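You operate a simulated robot arm through the tools that you are given. There is no shell and no other tool.

Carry out the task below with a simulated robot arm. There is one attempt and no reset: what you move stays moved.

## Task
Call up the next order and pick it into the small tote.
Fine: press each lit green button once its cartons are in.

The check looks at the end state, three seconds after you hand in, the way a careful person would. Anything else that was tipped, shoved, dropped, spilled or broken makes it a failure.

## Robot
A 7-joint arm with a two-finger parallel gripper, fixed in place. Base frame: the origin is on the floor under the middle of its stand, x ahead of it, y to its left, z up. Units: mm, degrees, N and s.
It reaches about 1247 mm from its shoulder. Its first joint turns from -132.0 to 132.0 degrees. Payload 3.91 kg.
The TCP is the grasp point between the finger pads, 30 mm short of the fingertips. In the tool frame z runs along the fingers and y along their closing line. The gripper opens to 110 mm. The fingers are 20 mm wide and 10 mm thick; the gripper's body (48 by 112 mm) begins 55 mm behind the TCP.
Orientation is that of the tool frame in the base frame, as a unit quaternion [w, x, y, z]. With the fingers straight down and closing along the base's y, the tool's x points along the base's -x, its y along +y and its z along -z.

## Interface
- The arm moves only by the tool jog_arm. Its argument "commands" is a list of rows, each an object (a shift or turn left out is 0, a gripper value left out holds the last) with "translation": the shift along the base's x, y, z in mm, a list of three; "dr": the turn, a rotation vector about the base's x, y, z in degrees, a list of three; "gripper": the opening, from 0 (shut) to 1 (fully open). In form: [{"translation": [x, y, z], "dr": [rx, ry, rz], "gripper": gripper}, ...]. A call has 1 to 20 rows; each row is the pose to reach, as a shift and turn from the pose commanded when the call began. A row lasts 0.2 s, in which the tool goes at most 50 mm and 8.6 degrees; a call with a longer step from one row to the next is refused whole, and so is a gripper value outside its range. Where a pose cannot be reached the arm comes as near as it can. A force on the tool above 40 N (or 10 N above the force at the start of the call, whichever is more), or a blocked arm, ends the call early, and 0.2 s more pass. The fingers move at their own pace (about 108 mm/s each) and stop on an object; they squeeze with about 25 N. The grip force told is the motor's: it shows also when the fingers shut on nothing. Time passes only in rows, and 0.2 s behind the last, so rows that repeat a pose let the fingers close. The reply holds the time, the measured pose of the TCP, the force on the tool along the base axes, the opening and the grip force, in the units named above and with some noise, with the torque about the TCP (base axes, N m) and any sound that the robot's microphone picked up.
- Cameras (640 x 400 px; columns grow to the right, rows downward): "scene" is fixed at [217.9, 500.2, 1337.8]; the picture's right is [0.33, 0.94, 0.00], its down [0.21, -0.07, -0.97] and it looks along [-0.92, 0.32, -0.23] (base axes); focal length 214 px, centre (320, 200). "wrist" rides on the gripper at [72, 17, -103] in the tool frame; the picture's right is [-0.23, 0.97, 0.00], its down [-0.76, -0.18, -0.62] and it looks along [-0.61, -0.14, 0.78] (tool axes); focal length 222 px, centre (320, 200). There is no depth. A picture from a camera that has moved, and an enlarged one, comes with that camera's place and axes in the base frame and with its lens.
- snapshot(camera): a new picture of that camera. It takes no simulated time.
- close_up(camera, box): a new picture of the part [left, top, right, bottom] of that camera's present view, enlarged. It takes no simulated time.
- job_done(): hands the job in; it is judged then, once.

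Nothing tells you positions but the pictures and the camera data. Unless the task says otherwise, let go and move clear before handing in.

The tools are called after "Emit:" by a JSON object that holds its "api" and its "payload". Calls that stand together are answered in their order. jog_arm: Moves the arm, as the interface text tells. Its arguments: {"type":"object","properties":{"commands":{"type":"array","items":{"type":"object","properties":{"translation":{"type":"array","items":{"type":"number"}},"dr":{"type":"array","items":{"type":"number"}},"gripper":{"type":"number"}}}}},"required":["commands"]} The other tools are called the same way: snapshot (camera) takes a picture; close_up (camera, box) takes an enlarged picture of a part of a camera's view; job_done () hands the job in.

At the start:

```text
t: 0.0
ee_pos: [501.1, 428.5, 1370.6]
tool_rot: [0.0, 0.0, 1.0, 0.0]
ft_force: [-0.3, 0.5, 0.0]
ft_torque: [0.01, 0.02, -0.03]
opening: 109.8
gripper_force: 0.1
```

scene: 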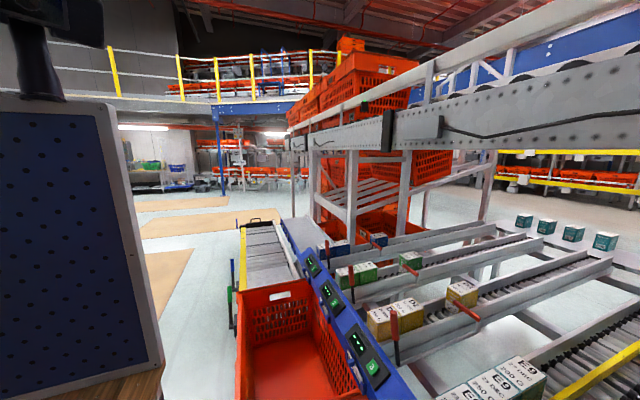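
wrist: 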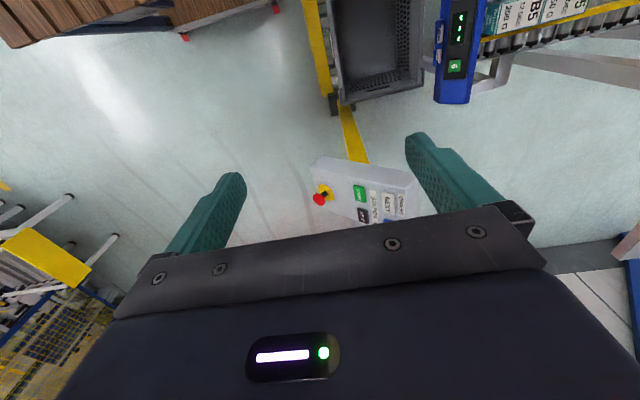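

I see a pick-to-light rack with carton lanes, a red tote, a grey tote and a control box with buttons near the wrist camera's view. I'll take closer pictures first to read the labels and displays.

Emit:
{"api": "close_up", "payload": {"camera": "wrist", "box": [290, 130, 450, 230]}}

Emit:
{"api": "close_up", "payload": {"camera": "wrist", "box": [300, 0, 640, 120]}}

Emit:
{"api": "close_up", "payload": {"camera": "scene", "box": [220, 200, 440, 400]}}

Emit:
{"api": "close_up", "payload": {"camera": "scene", "box": [400, 200, 640, 400]}}

```text
4.00 times, centred on (370, 180) of wrist
camera zoom: at [428.8, 445.9, 1475.4], right [0.23, 0.97, 0.0], down [0.76, -0.18, 0.62], along [0.61, -0.14, -0.78], focal length 888 px, centre (120, 280)
```

zoom: 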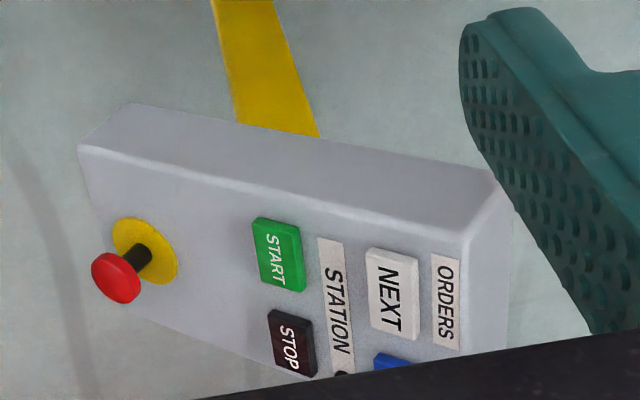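

```text
1.88 times, centred on (470, 60) of wrist
camera zoom: at [428.8, 445.9, 1475.4], right [0.23, 0.97, 0.0], down [0.76, -0.18, 0.62], along [0.61, -0.14, -0.78], focal length 418 px, centre (38, 464)
```

zoom: 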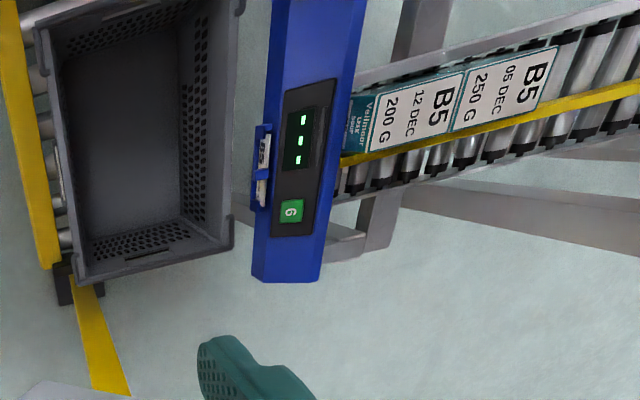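

```text
2.00 times, centred on (330, 300) of scene
camera zoom: at [217.9, 500.2, 1337.8], right [0.33, 0.94, 0.0], down [0.21, -0.07, -0.97], along [-0.92, 0.32, -0.23], focal length 429 px, centre (300, 0)
```

zoom: 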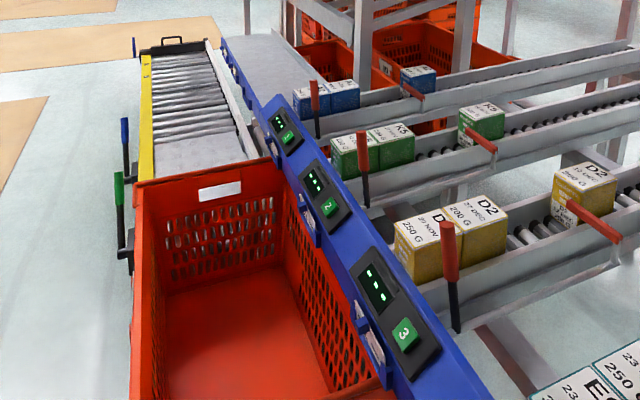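

```text
2.00 times, centred on (520, 300) of scene
camera zoom: at [217.9, 500.2, 1337.8], right [0.33, 0.94, 0.0], down [0.21, -0.07, -0.97], along [-0.92, 0.32, -0.23], focal length 429 px, centre (-80, 0)
```

zoom: 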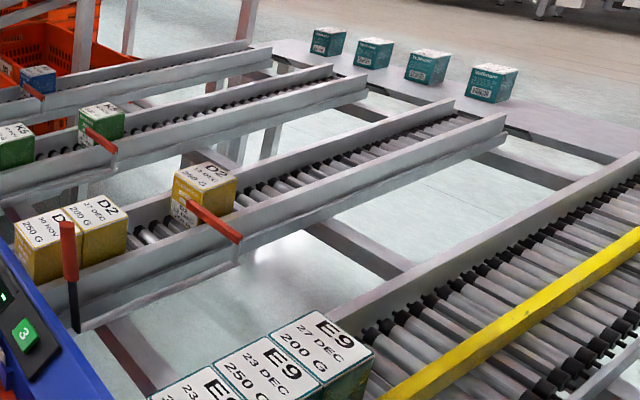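

The control box has START, STOP, NEXT and an emergency stop. The grey tote is near (530, 600) and the red tote near (-395, 606), with the lanes running off along +y. Next I turn the wrist toward the lanes to survey them.

Emit:
{"api": "jog_arm", "payload": {"commands": [{"dr": [0, 0, 8]}, {"dr": [0, 0, 16]}, {"dr": [0, 0, 24]}, {"dr": [0, 0, 32]}, {"dr": [0, 0, 40]}, {"dr": [0, 0, 48]}, {"dr": [0, 0, 56]}, {"dr": [0, 0, 64]}, {"dr": [0, 0, 72]}, {"dr": [0, 0, 80]}, {"dr": [0, 0, 80]}]}}

Emit:
{"api": "snapshot", "payload": {"camera": "wrist"}}

Emit:
{"api": "snapshot", "payload": {"camera": "scene"}}

```text
t: 2.4
ee_pos: [501.0, 428.7, 1371.8]
tool_rot: [-0.001, -0.643, 0.765, 0.001]
ft_force: [0.3, 0.7, -0.5]
ft_torque: [-0.01, -0.01, -0.02]
opening: 110.0
gripper_force: 0.1
```

```text
taken
camera wrist: at [472.6, 360.9, 1475.1], right [-0.92, 0.39, 0.0], down [0.31, 0.72, 0.62], along [0.24, 0.57, -0.78], focal length 222 px, centre (320, 200)
```

wrist: 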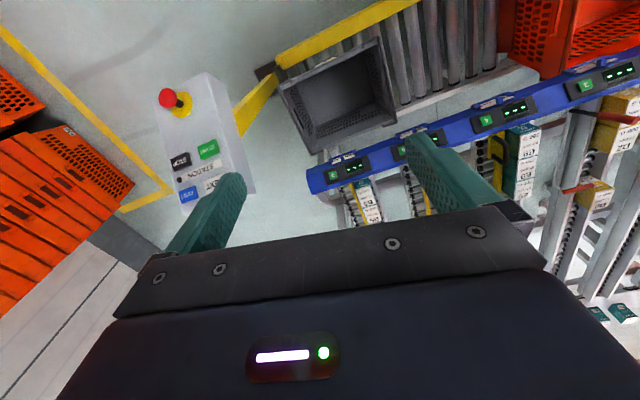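

```text
taken
```

scene: 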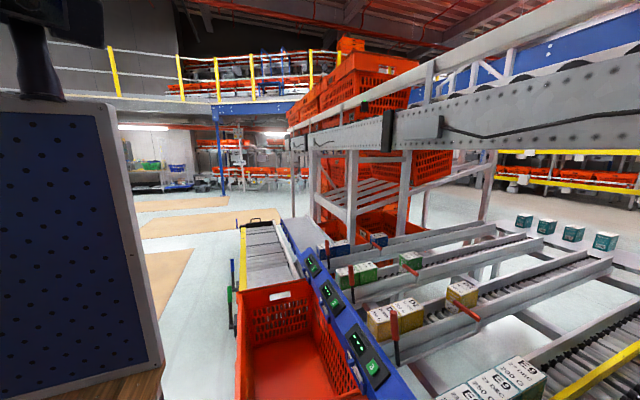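

The picture is upside down: its right is -x and its bottom faces +y. Button 6 triangulates to about (600, 781, 778), with the buttons spaced roughly 255 mm apart toward -x. I'm zooming in on the details.

Emit:
{"api": "close_up", "payload": {"camera": "wrist", "box": [140, 60, 300, 220]}}

Emit:
{"api": "close_up", "payload": {"camera": "wrist", "box": [260, 50, 460, 230]}}

Emit:
{"api": "close_up", "payload": {"camera": "wrist", "box": [440, 40, 640, 220]}}

Emit:
{"api": "close_up", "payload": {"camera": "scene", "box": [290, 230, 400, 300]}}

Emit:
{"api": "close_up", "payload": {"camera": "scene", "box": [320, 290, 420, 400]}}

```text
2.50 times, centred on (220, 140) of wrist
camera zoom: at [472.6, 360.9, 1475.1], right [-0.92, 0.39, 0.0], down [0.31, 0.72, 0.62], along [0.24, 0.57, -0.78], focal length 555 px, centre (570, 350)
```

zoom: 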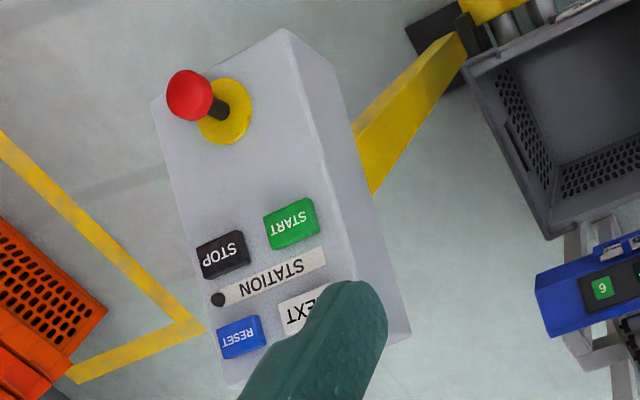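

```text
2.22 times, centred on (360, 140) of wrist
camera zoom: at [472.6, 360.9, 1475.1], right [-0.92, 0.39, 0.0], down [0.31, 0.72, 0.62], along [0.24, 0.57, -0.78], focal length 494 px, centre (231, 333)
```

zoom: 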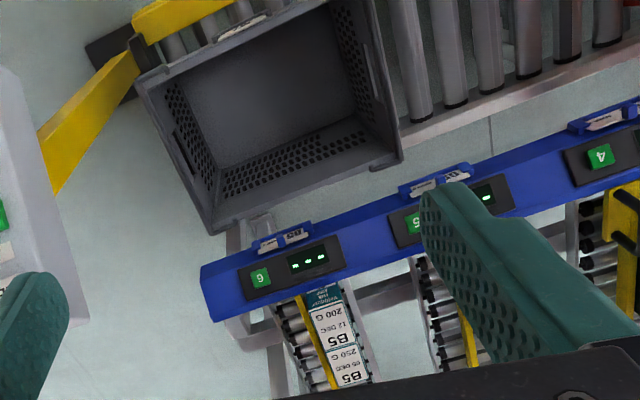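

```text
2.22 times, centred on (540, 130) of wrist
camera zoom: at [472.6, 360.9, 1475.1], right [-0.92, 0.39, 0.0], down [0.31, 0.72, 0.62], along [0.24, 0.57, -0.78], focal length 494 px, centre (-169, 356)
```

zoom: 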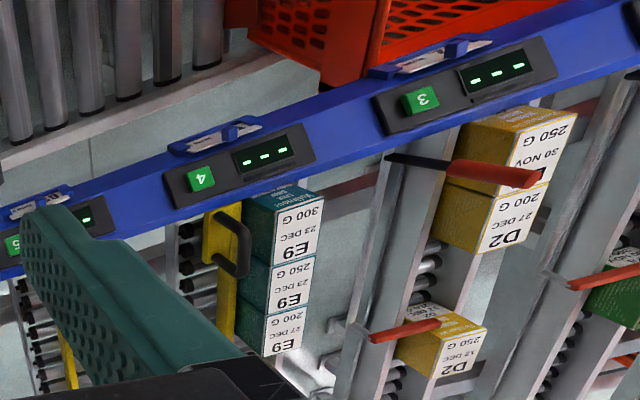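

```text
5.71 times, centred on (345, 265) of scene
camera zoom: at [217.9, 500.2, 1337.8], right [0.33, 0.94, 0.0], down [0.21, -0.07, -0.97], along [-0.92, 0.32, -0.23], focal length 1226 px, centre (177, -171)
```

zoom: 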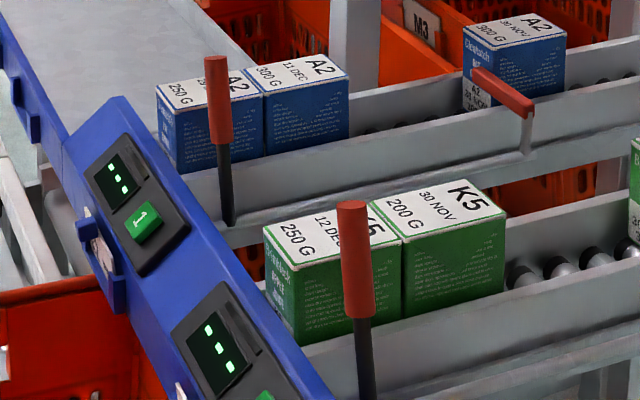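

```text
3.64 times, centred on (370, 345) of scene
camera zoom: at [217.9, 500.2, 1337.8], right [0.33, 0.94, 0.0], down [0.21, -0.07, -0.97], along [-0.92, 0.32, -0.23], focal length 780 px, centre (138, -327)
```

zoom: 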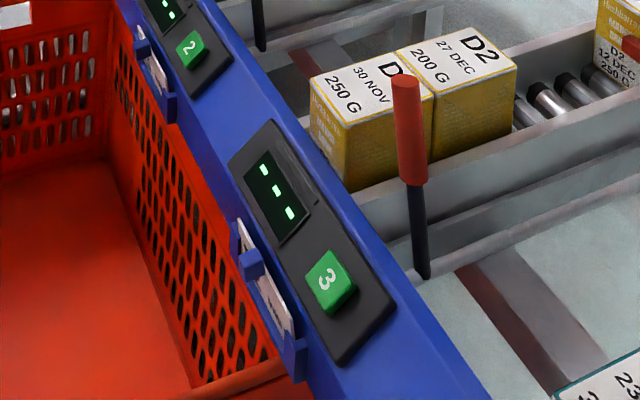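

Each display reads "---" (idle), and every lane has name cards on its blue rail. I'm turning the wrist half round so I can tilt it for upright views toward +y, and so I can see where the overhead beam is before going near it.

Emit:
{"api": "jog_arm", "payload": {"commands": [{"dr": [0, 0, -8.5]}, {"dr": [0, 0, -17]}, {"dr": [0, 0, -25.5]}, {"dr": [0, 0, -34]}, {"dr": [0, 0, -42.5]}, {"dr": [0, 0, -51]}, {"dr": [0, 0, -59.5]}, {"dr": [0, 0, -68]}, {"dr": [0, 0, -76.5]}, {"dr": [0, 0, -85]}, {"dr": [0, 0, -93.5]}, {"dr": [0, 0, -102]}, {"dr": [0, 0, -110.5]}, {"dr": [0, 0, -119]}, {"dr": [0, 0, -127.5]}, {"dr": [0, 0, -136]}, {"dr": [0, 0, -144.5]}, {"dr": [0, 0, -153]}, {"dr": [0, 0, -161.5]}, {"dr": [0, 0, -170]}]}}

Emit:
{"api": "snapshot", "payload": {"camera": "wrist"}}

```text
t: 6.6
ee_pos: [499.0, 429.3, 1371.8]
tool_rot: [0.0, 0.708, 0.707, 0.0]
ft_force: [0.0, -0.4, 0.7]
ft_torque: [-0.02, 0.01, 0.01]
opening: 110.4
gripper_force: 0.1
```

```text
taken
camera wrist: at [517.5, 501.8, 1475.0], right [0.97, -0.23, 0.0], down [-0.18, -0.76, 0.62], along [-0.14, -0.61, -0.78], focal length 222 px, centre (320, 200)
```

wrist: 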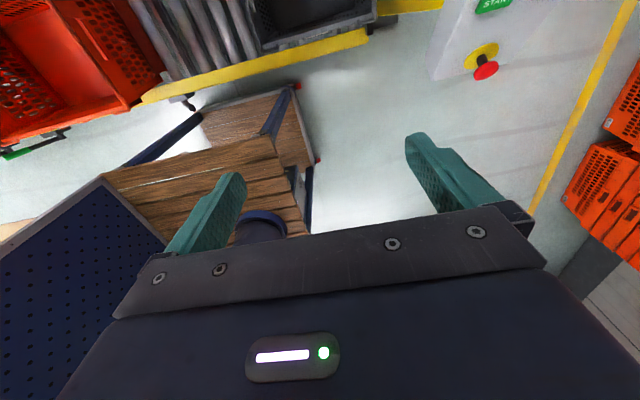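

The wrist turned fine; now the camera is on the +y side, with the robot's wooden stand and the blue perforated panel in view. Next I tilt the fingers toward +y so the camera looks over the lanes the right way up.

Emit:
{"api": "jog_arm", "payload": {"commands": [{"dr": [8, 0, 0]}, {"dr": [16, 0, 0]}, {"dr": [24, 0, 0]}, {"dr": [32, 0, 0]}, {"dr": [40, 0, 0]}, {"dr": [48, 0, 0]}, {"dr": [56, 0, 0]}, {"dr": [64, 0, 0]}, {"dr": [64, 0, 0]}]}}

Emit:
{"api": "snapshot", "payload": {"camera": "wrist"}}

Emit:
{"api": "snapshot", "payload": {"camera": "scene"}}

```text
t: 8.6
ee_pos: [500.8, 428.5, 1371.4]
tool_rot: [-0.375, 0.599, 0.599, 0.375]
ft_force: [-0.3, 0.1, 0.5]
ft_torque: [-0.02, -0.03, 0.0]
opening: 110.1
gripper_force: 0.0
```

```text
taken
camera wrist: at [517.9, 367.8, 1482.5], right [0.97, -0.1, -0.2], down [-0.18, -0.89, -0.41], along [-0.14, 0.44, -0.89], focal length 222 px, centre (320, 200)
```

wrist: 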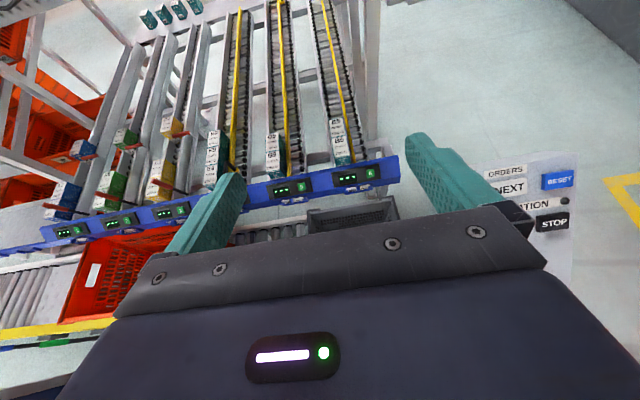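

```text
taken
```

scene: 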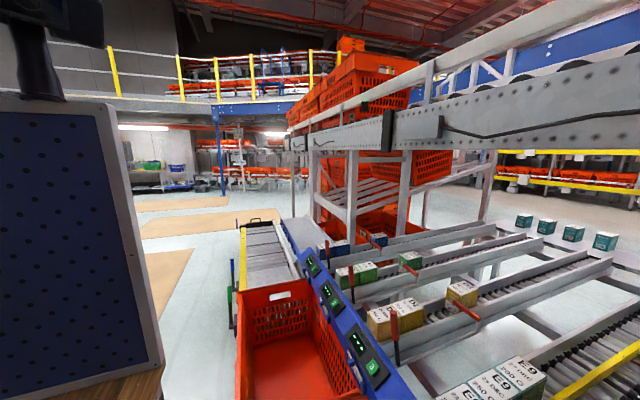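

This is a clear overview: six lanes, with A2, K5 and D2 on the left and E9, a fifth type and B5 on the right. I'm zooming in to read the labels.

Emit:
{"api": "close_up", "payload": {"camera": "wrist", "box": [190, 90, 410, 230]}}

Emit:
{"api": "close_up", "payload": {"camera": "wrist", "box": [30, 100, 240, 260]}}

Emit:
{"api": "close_up", "payload": {"camera": "wrist", "box": [120, 0, 360, 130]}}

Emit:
{"api": "close_up", "payload": {"camera": "wrist", "box": [460, 140, 620, 260]}}

```text
2.86 times, centred on (300, 160) of wrist
camera zoom: at [517.9, 367.8, 1482.5], right [0.97, -0.1, -0.2], down [-0.18, -0.89, -0.41], along [-0.14, 0.44, -0.89], focal length 635 px, centre (377, 314)
```

zoom: 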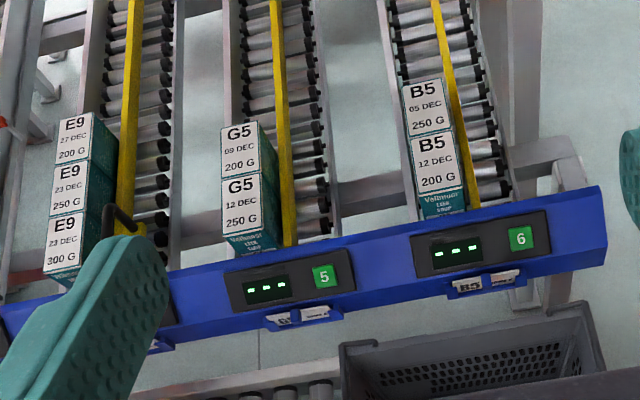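

```text
2.50 times, centred on (135, 180) of wrist
camera zoom: at [517.9, 367.8, 1482.5], right [0.97, -0.1, -0.2], down [-0.18, -0.89, -0.41], along [-0.14, 0.44, -0.89], focal length 555 px, centre (782, 250)
```

zoom: 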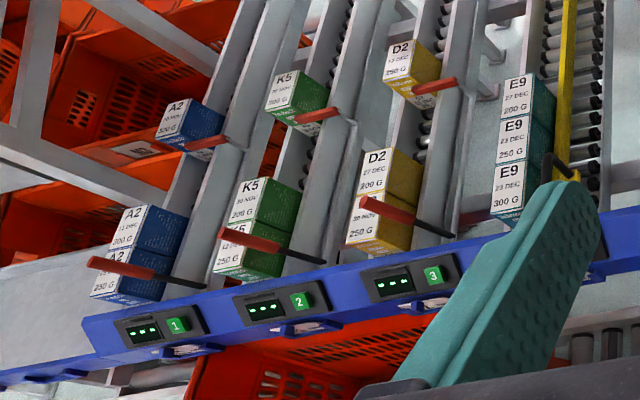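

```text
2.67 times, centred on (240, 65) of wrist
camera zoom: at [517.9, 367.8, 1482.5], right [0.97, -0.1, -0.2], down [-0.18, -0.89, -0.41], along [-0.14, 0.44, -0.89], focal length 592 px, centre (533, 560)
```

zoom: 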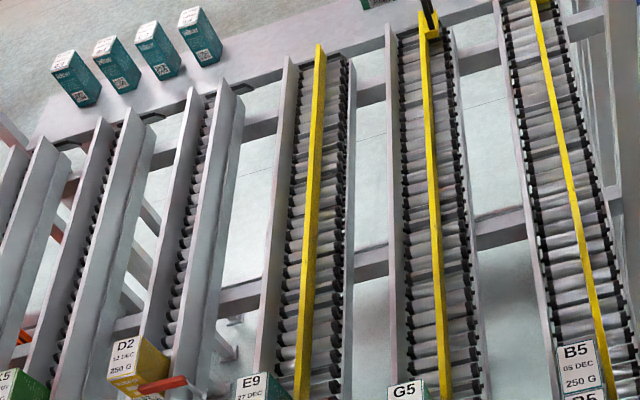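

```text
3.33 times, centred on (540, 200) of wrist
camera zoom: at [517.9, 367.8, 1482.5], right [0.97, -0.1, -0.2], down [-0.18, -0.89, -0.41], along [-0.14, 0.44, -0.89], focal length 740 px, centre (-413, 200)
```

zoom: 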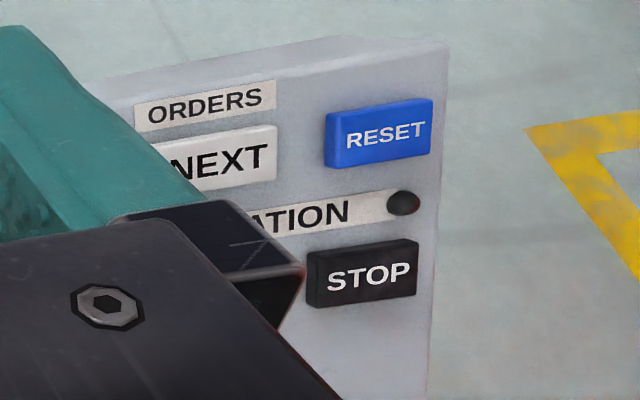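

From the pictures, the console face slopes about 42° toward -y. NEXT is near (787, 524, 1077) and RESET near (864, 523, 1077), with STOP, START and the e-stop lower down. First I move closer over the rail to read the lane cards.

Emit:
{"api": "jog_arm", "payload": {"commands": [{"translation": [0, 20, -40]}, {"translation": [0, 45, -80]}, {"translation": [0, 70, -120]}, {"translation": [0, 95, -160]}, {"translation": [0, 120, -200]}, {"translation": [0, 145, -235]}, {"translation": [0, 165, -270]}, {"translation": [0, 180, -300]}, {"translation": [0, 180, -300]}]}}

Emit:
{"api": "snapshot", "payload": {"camera": "wrist"}}

Emit:
{"api": "snapshot", "payload": {"camera": "scene"}}

```text
t: 10.6
ee_pos: [504.0, 608.5, 1070.6]
tool_rot: [-0.374, 0.599, 0.6, 0.375]
ft_force: [-0.1, 0.1, 0.5]
ft_torque: [0.02, -0.02, 0.02]
opening: 110.0
gripper_force: 0.0
```

```text
taken
camera wrist: at [520.2, 548.4, 1181.6], right [0.97, -0.1, -0.2], down [-0.18, -0.89, -0.41], along [-0.14, 0.44, -0.89], focal length 222 px, centre (320, 200)
```

wrist: 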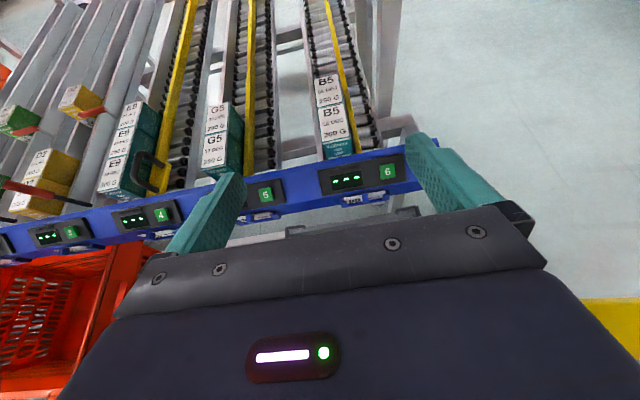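

```text
taken
```

scene: 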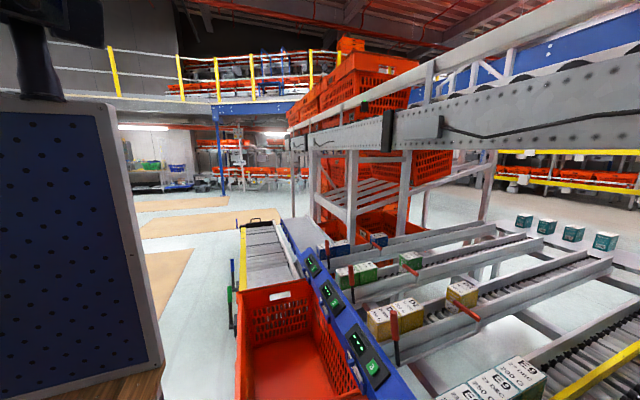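

Emit:
{"api": "close_up", "payload": {"camera": "wrist", "box": [230, 140, 420, 230]}}

Emit:
{"api": "close_up", "payload": {"camera": "wrist", "box": [0, 140, 240, 260]}}

Emit:
{"api": "close_up", "payload": {"camera": "wrist", "box": [330, 180, 410, 220]}}

Emit:
{"api": "close_up", "payload": {"camera": "wrist", "box": [230, 195, 310, 235]}}

```text
3.37 times, centred on (325, 185) of wrist
camera zoom: at [520.2, 548.4, 1181.6], right [0.97, -0.1, -0.2], down [-0.18, -0.89, -0.41], along [-0.14, 0.44, -0.89], focal length 748 px, centre (303, 250)
```

zoom: 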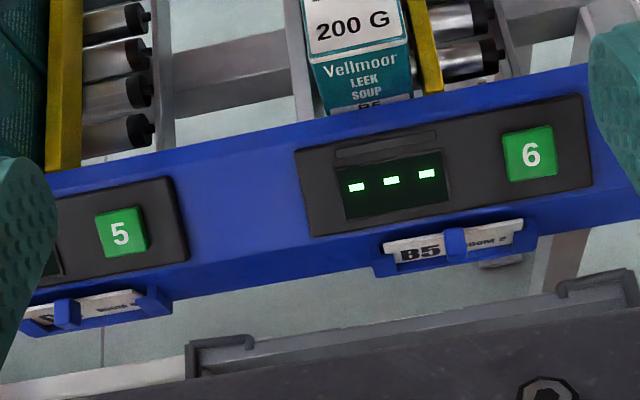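

```text
2.67 times, centred on (120, 200) of wrist
camera zoom: at [520.2, 548.4, 1181.6], right [0.97, -0.1, -0.2], down [-0.18, -0.89, -0.41], along [-0.14, 0.44, -0.89], focal length 592 px, centre (853, 200)
```

zoom: 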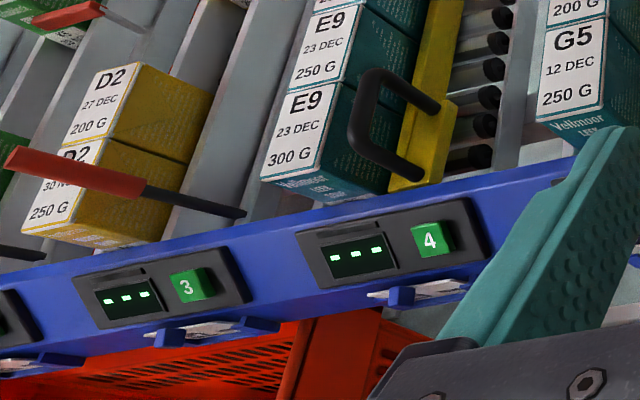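

```text
8.00 times, centred on (370, 200) of wrist
camera zoom: at [520.2, 548.4, 1181.6], right [0.97, -0.1, -0.2], down [-0.18, -0.89, -0.41], along [-0.14, 0.44, -0.89], focal length 1777 px, centre (-80, 200)
```

zoom: 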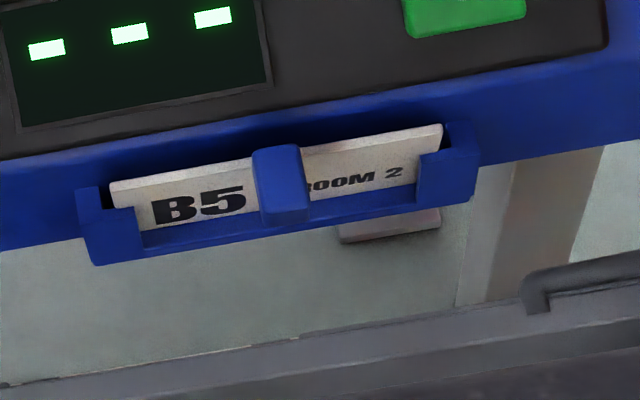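

```text
8.00 times, centred on (270, 215) of wrist
camera zoom: at [520.2, 548.4, 1181.6], right [0.97, -0.1, -0.2], down [-0.18, -0.89, -0.41], along [-0.14, 0.44, -0.89], focal length 1777 px, centre (720, 80)
```

zoom: 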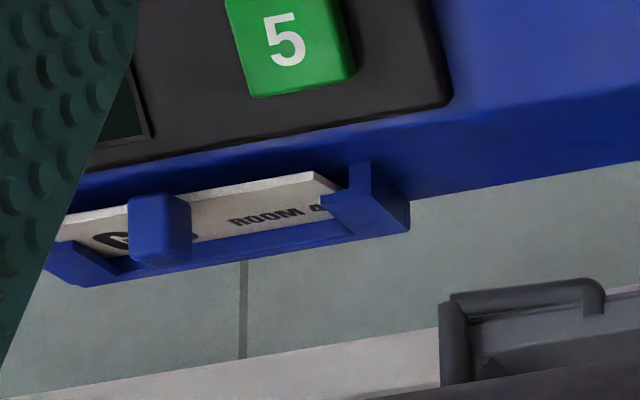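

The cards read like "B5 / ROOM 2" and "G5 / ROOM 4". Next I close the gripper, move over to the console and line up along its normal, off the NEXT button.

Emit:
{"api": "jog_arm", "payload": {"commands": [{"translation": [0, -35, 30], "gripper": 0}, {"translation": [0, -75, 55]}, {"translation": [0, -115, 80]}, {"translation": [0, -158, 100]}, {"translation": [45, -158, 110], "dr": [-4, 0, 0]}, {"translation": [90, -158, 110], "dr": [-8, 0, 0]}, {"translation": [135, -158, 110], "dr": [-12, 0, 0]}, {"translation": [180, -158, 110], "dr": [-16, 0, 0]}, {"translation": [225, -158, 110], "dr": [-20, 0, 0]}, {"translation": [265, -158, 100], "dr": [-22, 0, 0]}, {"translation": [285, -158, 88], "dr": [-22, 0, 0]}, {"translation": [285, -158, 88], "dr": [-22, 0, 0]}]}}

Emit:
{"api": "snapshot", "payload": {"camera": "wrist"}}

```text
t: 13.2
ee_pos: [786.1, 450.3, 1163.1]
tool_rot: [-0.253, 0.66, 0.66, 0.254]
ft_force: [0.7, -0.7, 0.2]
ft_torque: [0.01, -0.01, 0.01]
opening: 0.0
gripper_force: 25.3
```

```text
taken
camera wrist: at [803.6, 435.2, 1287.8], right [0.97, -0.17, -0.15], down [-0.18, -0.98, -0.05], along [-0.14, 0.07, -0.99], focal length 222 px, centre (320, 200)
```

wrist: 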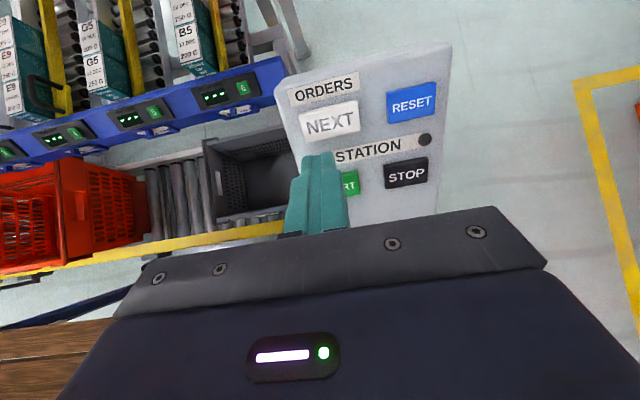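

NEXT projects to about (796, 524, 1077), so I need 9 mm more in x. I'm advancing most of the way along the face normal and checking again.

Emit:
{"api": "jog_arm", "payload": {"commands": [{"translation": [5, 10, -11]}, {"translation": [9, 20, -22]}, {"translation": [9, 30, -33]}, {"translation": [9, 36, -40]}, {"translation": [9, 40, -44.6]}, {"translation": [9, 40, -44.6]}]}}

Emit:
{"api": "close_up", "payload": {"camera": "wrist", "box": [240, 60, 400, 180]}}

```text
t: 14.6
ee_pos: [795.8, 490.8, 1116.0]
tool_rot: [-0.253, 0.66, 0.66, 0.253]
ft_force: [0.3, -0.3, 0.0]
ft_torque: [0.03, 0.02, -0.01]
opening: 0.0
gripper_force: 25.1
```

```text
3.33 times, centred on (320, 120) of wrist
camera zoom: at [811.8, 476.8, 1241.6], right [0.97, -0.17, -0.15], down [-0.18, -0.98, -0.05], along [-0.14, 0.07, -0.99], focal length 740 px, centre (320, 467)
```

zoom: 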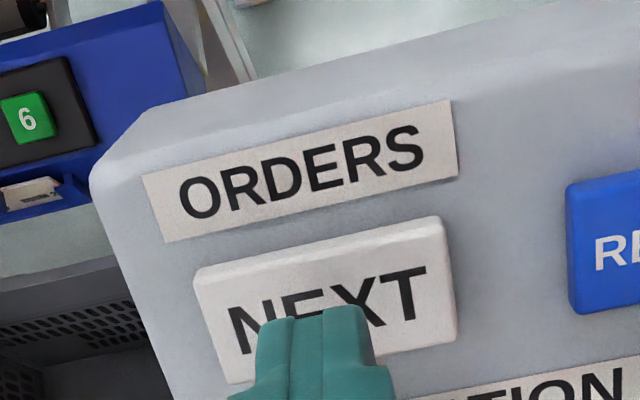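

The closed fingertips are centred over NEXT. Advancing slowly along the normal, watching the force.

Emit:
{"api": "jog_arm", "payload": {"commands": [{"translation": [0, 2.7, -3]}, {"translation": [0, 5.4, -5.9]}, {"translation": [0, 8, -8.9]}, {"translation": [0, 10, -11.1]}, {"translation": [0, 11.4, -12.6]}, {"translation": [0, 12.7, -14.1]}, {"translation": [0, 14, -15.6]}]}}

Emit:
{"api": "close_up", "payload": {"camera": "wrist", "box": [240, 60, 400, 180]}}

```text
t: 16.2
ee_pos: [794.9, 505.2, 1098.5]
tool_rot: [-0.254, 0.66, 0.66, 0.253]
ft_force: [-0.1, 0.3, -0.2]
ft_torque: [0.0, 0.02, -0.03]
opening: 0.1
gripper_force: 25.3
```

```text
3.33 times, centred on (320, 120) of wrist
camera zoom: at [812.2, 489.8, 1224.7], right [0.97, -0.17, -0.15], down [-0.18, -0.98, -0.05], along [-0.14, 0.07, -0.99], focal length 740 px, centre (320, 467)
```

zoom: 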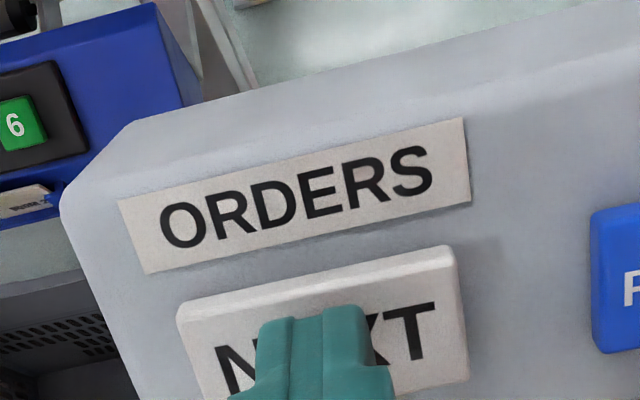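

No contact yet; a few mm remain. Continuing in finer steps.

Emit:
{"api": "jog_arm", "payload": {"commands": [{"translation": [0, 1.3, -1.5]}, {"translation": [0, 2.7, -3]}, {"translation": [0, 4, -4.5]}, {"translation": [0, 4.7, -5.2]}, {"translation": [0, 5.4, -5.9]}, {"translation": [0, 6, -6.7]}, {"translation": [0, 6.7, -7.4]}, {"translation": [0, 7.4, -8.2]}]}}

Emit:
{"api": "snapshot", "payload": {"camera": "wrist"}}

```text
t: 18.0
ee_pos: [794.6, 510.4, 1090.4]
tool_rot: [-0.253, 0.66, 0.66, 0.253]
ft_force: [-0.4, -3.1, 1.1]
ft_torque: [-0.04, 0.0, 0.06]
opening: 0.1
gripper_force: 25.1
heard: click
```

```text
taken
camera wrist: at [811.9, 496.8, 1216.7], right [0.97, -0.17, -0.15], down [-0.18, -0.98, -0.05], along [-0.14, 0.07, -0.99], focal length 222 px, centre (320, 200)
```

wrist: 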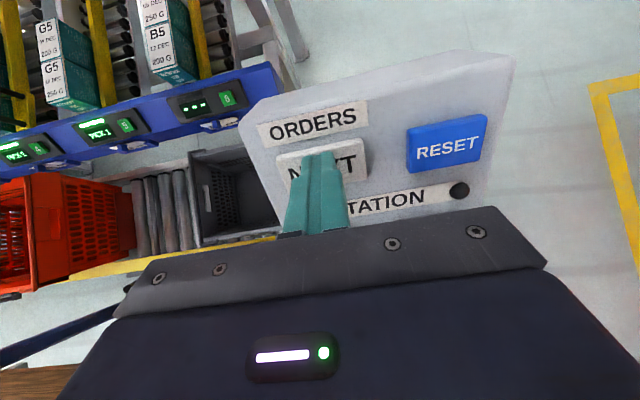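

A click was heard and the displays changed to "PICK ..." on some lanes. I'm backing off along the normal and then reading the displays.

Emit:
{"api": "jog_arm", "payload": {"commands": [{"translation": [0, -13, 15]}, {"translation": [0, -33, 37]}, {"translation": [0, -54, 60]}, {"translation": [0, -75, 83]}, {"translation": [-40, -75, 95]}, {"translation": [-80, -75, 100]}, {"translation": [-120, -75, 110], "dr": [7, 0, 0]}, {"translation": [-165, -70, 110], "dr": [14, 0, 0]}, {"translation": [-210, -50, 110], "dr": [20, 0, 0]}, {"translation": [-250, -30, 100], "dr": [22, 0, 0]}, {"translation": [-285, 0, 80], "dr": [22, 0, 0], "gripper": 1}, {"translation": [-290, 40, 50], "dr": [22, 0, 0]}, {"translation": [-290, 70, 20], "dr": [22, 0, 0]}, {"translation": [-290, 70, 20], "dr": [22, 0, 0]}]}}

Emit:
{"api": "snapshot", "payload": {"camera": "wrist"}}

Emit:
{"api": "close_up", "payload": {"camera": "scene", "box": [290, 230, 400, 300]}}

Emit:
{"api": "close_up", "payload": {"camera": "scene", "box": [320, 290, 420, 400]}}

```text
refused: row 11 steps farther than a row can; nothing moved
```

```text
taken
camera wrist: at [811.9, 496.8, 1216.7], right [0.97, -0.17, -0.15], down [-0.18, -0.98, -0.05], along [-0.14, 0.07, -0.99], focal length 222 px, centre (320, 200)
```

wrist: 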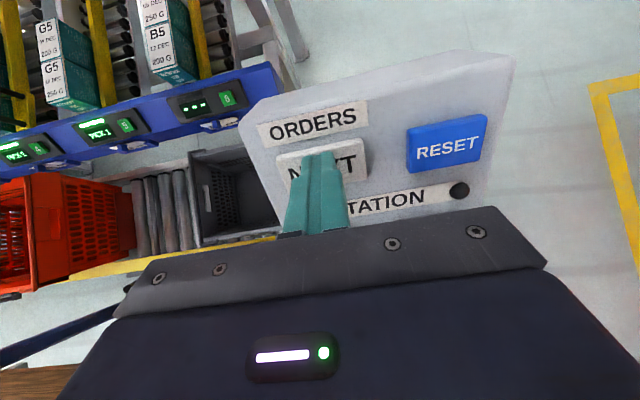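

```text
5.71 times, centred on (345, 265) of scene
camera zoom: at [217.9, 500.2, 1337.8], right [0.33, 0.94, 0.0], down [0.21, -0.07, -0.97], along [-0.92, 0.32, -0.23], focal length 1226 px, centre (177, -171)
```

zoom: 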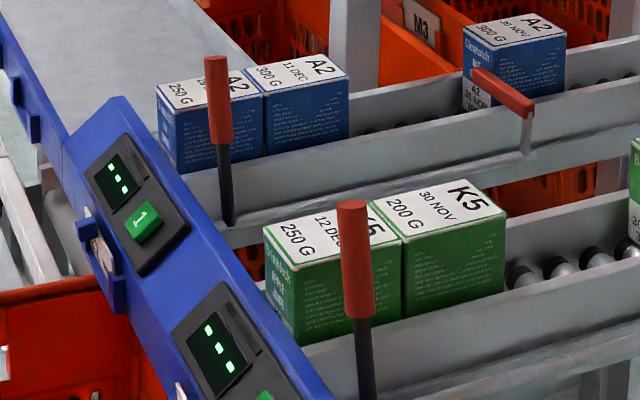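

```text
3.64 times, centred on (370, 345) of scene
camera zoom: at [217.9, 500.2, 1337.8], right [0.33, 0.94, 0.0], down [0.21, -0.07, -0.97], along [-0.92, 0.32, -0.23], focal length 780 px, centre (138, -327)
```

zoom: 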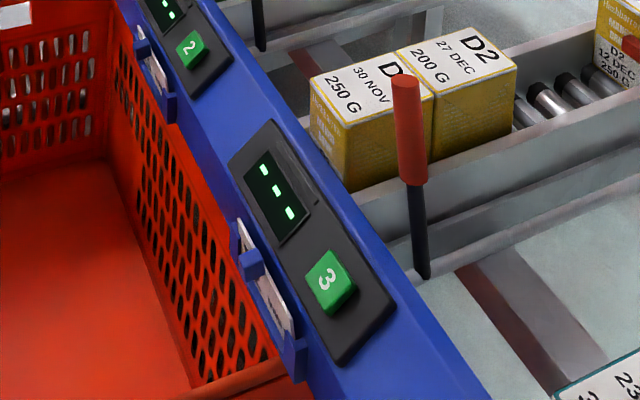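

Displays 1, 2, 3 and 6 still show dashes, while 4 and 5 show "PICK". That move was refused for too long a step, so I'm backing off with shorter ones.

Emit:
{"api": "jog_arm", "payload": {"commands": [{"translation": [0, -13, 15]}, {"translation": [0, -33, 37]}, {"translation": [0, -54, 60]}, {"translation": [0, -75, 83]}, {"translation": [-40, -75, 95]}, {"translation": [-80, -75, 100]}, {"translation": [-120, -75, 110], "dr": [7, 0, 0]}, {"translation": [-165, -70, 110], "dr": [14, 0, 0]}, {"translation": [-205, -50, 110], "dr": [20, 0, 0]}, {"translation": [-240, -25, 100], "dr": [22, 0, 0]}, {"translation": [-265, 5, 80], "dr": [22, 0, 0], "gripper": 1}, {"translation": [-285, 35, 50], "dr": [22, 0, 0]}, {"translation": [-290, 65, 20], "dr": [22, 0, 0]}, {"translation": [-290, 65, 20], "dr": [22, 0, 0]}]}}

Emit:
{"api": "snapshot", "payload": {"camera": "wrist"}}

```text
t: 21.0
ee_pos: [502.8, 574.2, 1107.8]
tool_rot: [-0.375, 0.6, 0.599, 0.375]
ft_force: [-0.4, 0.1, 0.2]
ft_torque: [0.04, 0.0, 0.02]
opening: 110.1
gripper_force: 0.1
```

```text
taken
camera wrist: at [519.2, 514.3, 1217.9], right [0.97, -0.1, -0.2], down [-0.18, -0.89, -0.41], along [-0.14, 0.44, -0.89], focal length 222 px, centre (320, 200)
```

wrist: 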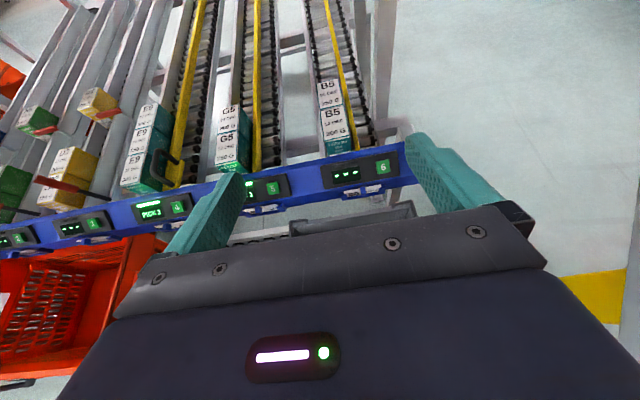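

Emit:
{"api": "close_up", "payload": {"camera": "wrist", "box": [100, 180, 200, 250]}}

Emit:
{"api": "close_up", "payload": {"camera": "wrist", "box": [0, 200, 120, 270]}}

Emit:
{"api": "close_up", "payload": {"camera": "wrist", "box": [220, 140, 420, 240]}}

```text
5.71 times, centred on (150, 215) of wrist
camera zoom: at [519.2, 514.3, 1217.9], right [0.97, -0.1, -0.2], down [-0.18, -0.89, -0.41], along [-0.14, 0.44, -0.89], focal length 1269 px, centre (1291, 114)
```

zoom: 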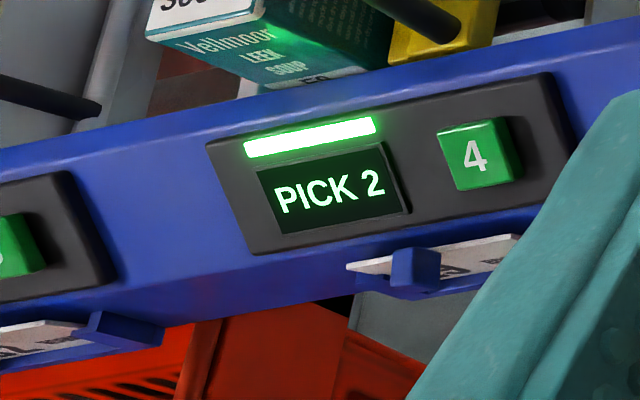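

```text
5.33 times, centred on (60, 235) of wrist
camera zoom: at [519.2, 514.3, 1217.9], right [0.97, -0.1, -0.2], down [-0.18, -0.89, -0.41], along [-0.14, 0.44, -0.89], focal length 1185 px, centre (1707, 13)
```

zoom: 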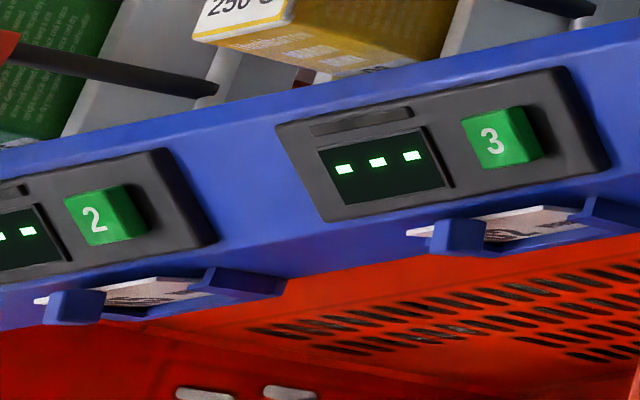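

```text
3.20 times, centred on (320, 190) of wrist
camera zoom: at [519.2, 514.3, 1217.9], right [0.97, -0.1, -0.2], down [-0.18, -0.89, -0.41], along [-0.14, 0.44, -0.89], focal length 711 px, centre (320, 232)
```

zoom: 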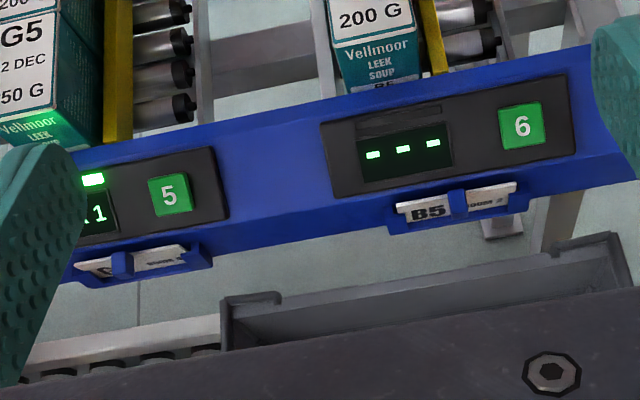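

The order is lane 4 "PICK 2" and lane 5 "PICK 1"; the others are dark. I'm shifting toward -x to read the cards of lanes 4 and 5 and the carton labels without the fingers in the way.

Emit:
{"api": "jog_arm", "payload": {"commands": [{"translation": [-45, 0, 0]}, {"translation": [-90, 0, 0]}, {"translation": [-135, 0, 0]}, {"translation": [-180, 0, 0]}, {"translation": [-225, 0, 0]}, {"translation": [-250, 0, 0]}, {"translation": [-250, 0, 0]}]}}

Emit:
{"api": "snapshot", "payload": {"camera": "wrist"}}

Emit:
{"api": "snapshot", "payload": {"camera": "scene"}}

```text
t: 22.6
ee_pos: [253.5, 576.3, 1110.6]
tool_rot: [-0.375, 0.599, 0.6, 0.375]
ft_force: [-1.4, 1.2, 0.1]
ft_torque: [-0.02, 0.02, -0.02]
opening: 110.3
gripper_force: 0.1
```

```text
taken
camera wrist: at [270.1, 515.1, 1220.9], right [0.97, -0.1, -0.2], down [-0.18, -0.89, -0.41], along [-0.14, 0.44, -0.89], focal length 222 px, centre (320, 200)
```

wrist: 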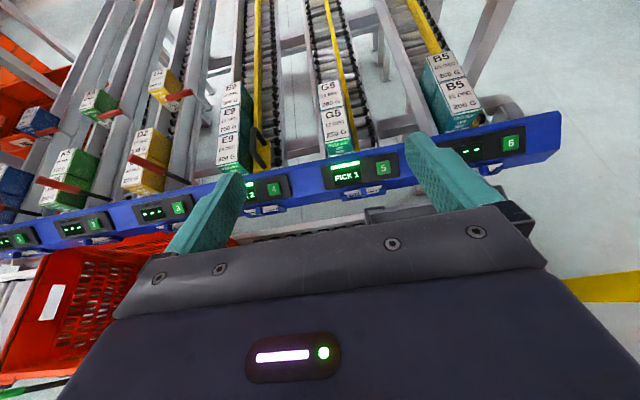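

```text
taken
```

scene: 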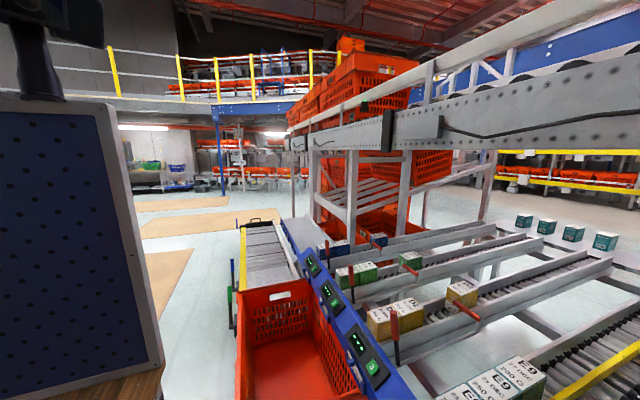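

Emit:
{"api": "close_up", "payload": {"camera": "wrist", "box": [320, 140, 410, 210]}}

Emit:
{"api": "close_up", "payload": {"camera": "wrist", "box": [200, 70, 300, 220]}}

Emit:
{"api": "close_up", "payload": {"camera": "wrist", "box": [300, 60, 400, 170]}}

Emit:
{"api": "close_up", "payload": {"camera": "wrist", "box": [220, 170, 310, 240]}}

```text
5.71 times, centred on (365, 175) of wrist
camera zoom: at [270.1, 515.1, 1220.9], right [0.97, -0.1, -0.2], down [-0.18, -0.89, -0.41], along [-0.14, 0.44, -0.89], focal length 1269 px, centre (63, 343)
```

zoom: 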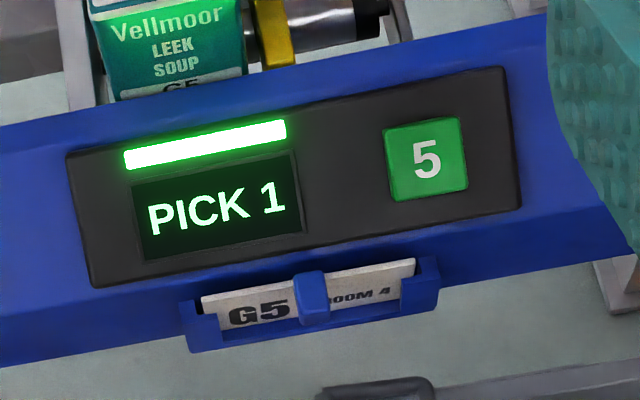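

```text
2.67 times, centred on (250, 145) of wrist
camera zoom: at [270.1, 515.1, 1220.9], right [0.97, -0.1, -0.2], down [-0.18, -0.89, -0.41], along [-0.14, 0.44, -0.89], focal length 592 px, centre (507, 347)
```

zoom: 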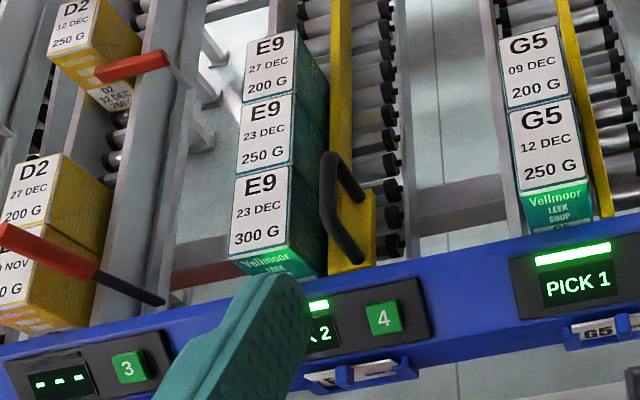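

```text
3.64 times, centred on (350, 115) of wrist
camera zoom: at [270.1, 515.1, 1220.9], right [0.97, -0.1, -0.2], down [-0.18, -0.89, -0.41], along [-0.14, 0.44, -0.89], focal length 808 px, centre (211, 509)
```

zoom: 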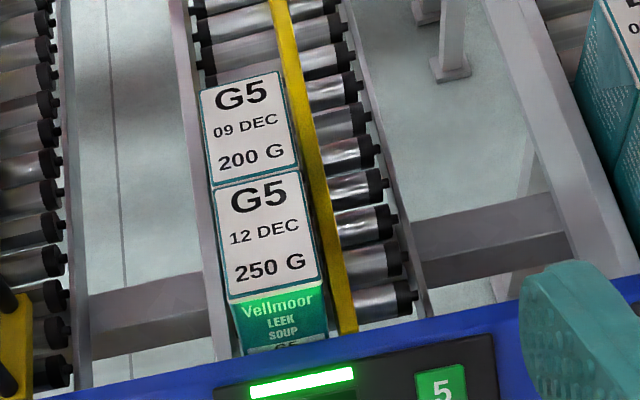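

```text
5.71 times, centred on (265, 205) of wrist
camera zoom: at [270.1, 515.1, 1220.9], right [0.97, -0.1, -0.2], down [-0.18, -0.89, -0.41], along [-0.14, 0.44, -0.89], focal length 1269 px, centre (634, 171)
```

zoom: 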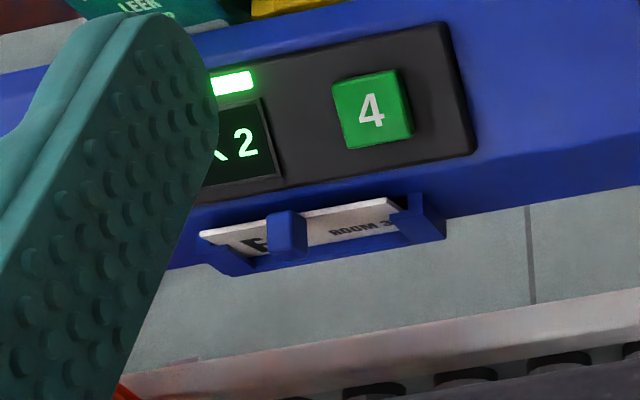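

Lane 4 is E9 with "ROOM 3" and lane 5 is G5 with "ROOM 4". I place the front G5 carton top at about x 237–288, y 804–885, z 878, and the front E9 near (30, 840). Before gripping I want heights and gaps, so I'm looking closer.

Emit:
{"api": "close_up", "payload": {"camera": "scene", "box": [420, 320, 640, 400]}}

Emit:
{"api": "close_up", "payload": {"camera": "wrist", "box": [390, 40, 540, 160]}}

Emit:
{"api": "close_up", "payload": {"camera": "wrist", "box": [200, 60, 290, 180]}}

```text
2.91 times, centred on (530, 360) of scene
camera zoom: at [217.9, 500.2, 1337.8], right [0.33, 0.94, 0.0], down [0.21, -0.07, -0.97], along [-0.92, 0.32, -0.23], focal length 624 px, centre (-291, -266)
```

zoom: 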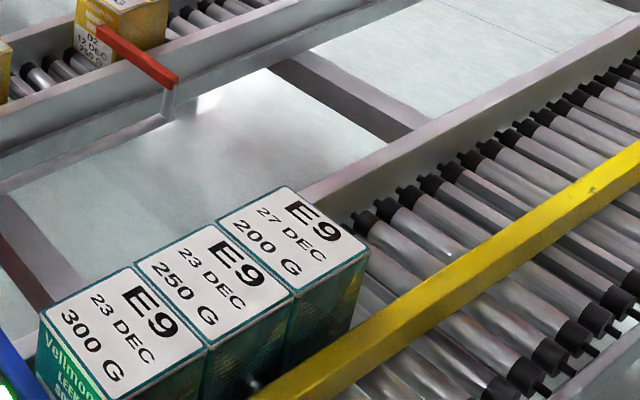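

```text
3.33 times, centred on (465, 100) of wrist
camera zoom: at [270.1, 515.1, 1220.9], right [0.97, -0.1, -0.2], down [-0.18, -0.89, -0.41], along [-0.14, 0.44, -0.89], focal length 740 px, centre (-163, 533)
```

zoom: 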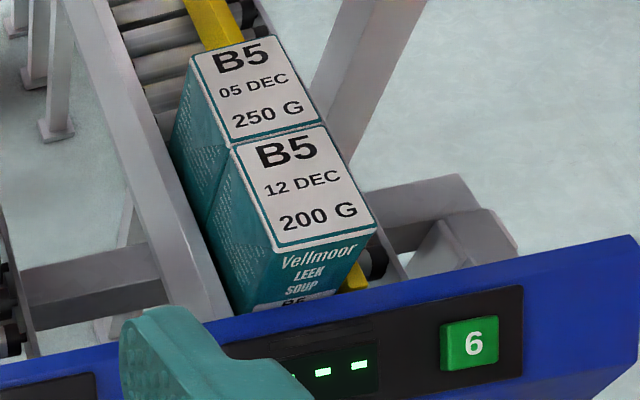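

```text
3.33 times, centred on (245, 120) of wrist
camera zoom: at [270.1, 515.1, 1220.9], right [0.97, -0.1, -0.2], down [-0.18, -0.89, -0.41], along [-0.14, 0.44, -0.89], focal length 740 px, centre (570, 467)
```

zoom: 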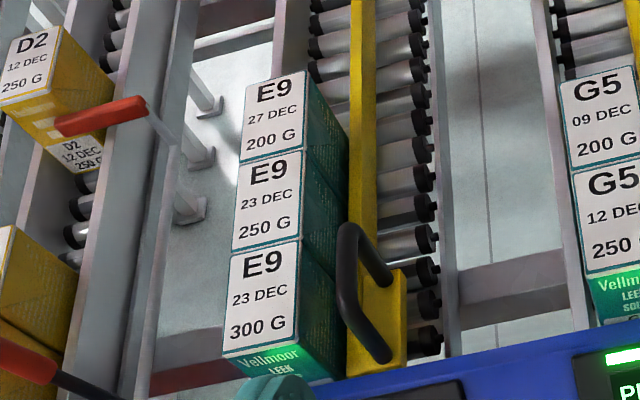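

The cartons stand well above the side walls and the yellow guides. A black handle on lane 4's yellow guide sits next to the front E9, so I'm checking it and the gaps at higher zoom.

Emit:
{"api": "close_up", "payload": {"camera": "wrist", "box": [215, 120, 285, 190]}}

Emit:
{"api": "close_up", "payload": {"camera": "scene", "box": [490, 370, 540, 400]}}

Emit:
{"api": "close_up", "payload": {"camera": "wrist", "box": [315, 75, 365, 160]}}

```text
5.71 times, centred on (250, 155) of wrist
camera zoom: at [270.1, 515.1, 1220.9], right [0.97, -0.1, -0.2], down [-0.18, -0.89, -0.41], along [-0.14, 0.44, -0.89], focal length 1269 px, centre (720, 457)
```

zoom: 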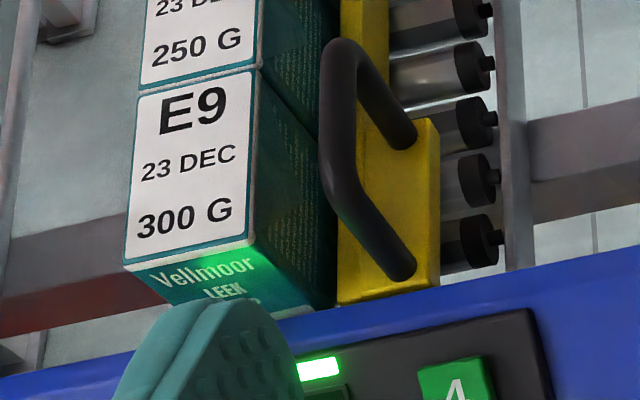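

```text
12.80 times, centred on (515, 385) of scene
camera zoom: at [217.9, 500.2, 1337.8], right [0.33, 0.94, 0.0], down [0.21, -0.07, -0.97], along [-0.92, 0.32, -0.23], focal length 2745 px, centre (-2176, -2168)
```

zoom: 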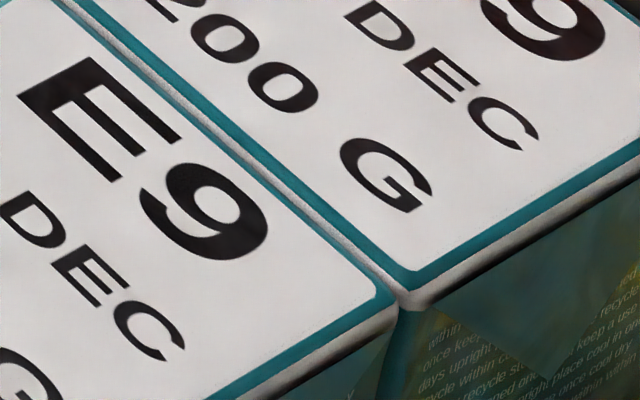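

```text
4.71 times, centred on (340, 118) of wrist
camera zoom: at [270.1, 515.1, 1220.9], right [0.97, -0.1, -0.2], down [-0.18, -0.89, -0.41], along [-0.14, 0.44, -0.89], focal length 1045 px, centre (226, 588)
```

zoom: 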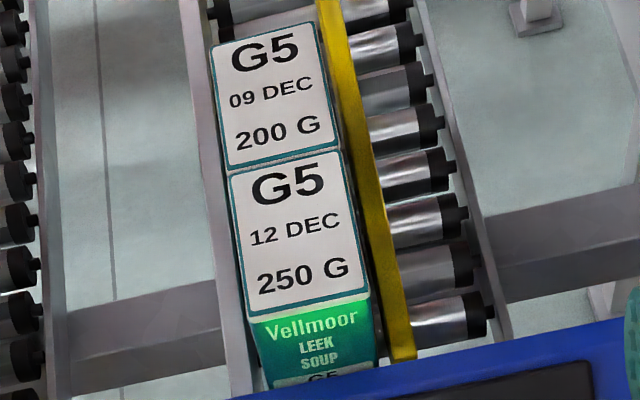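

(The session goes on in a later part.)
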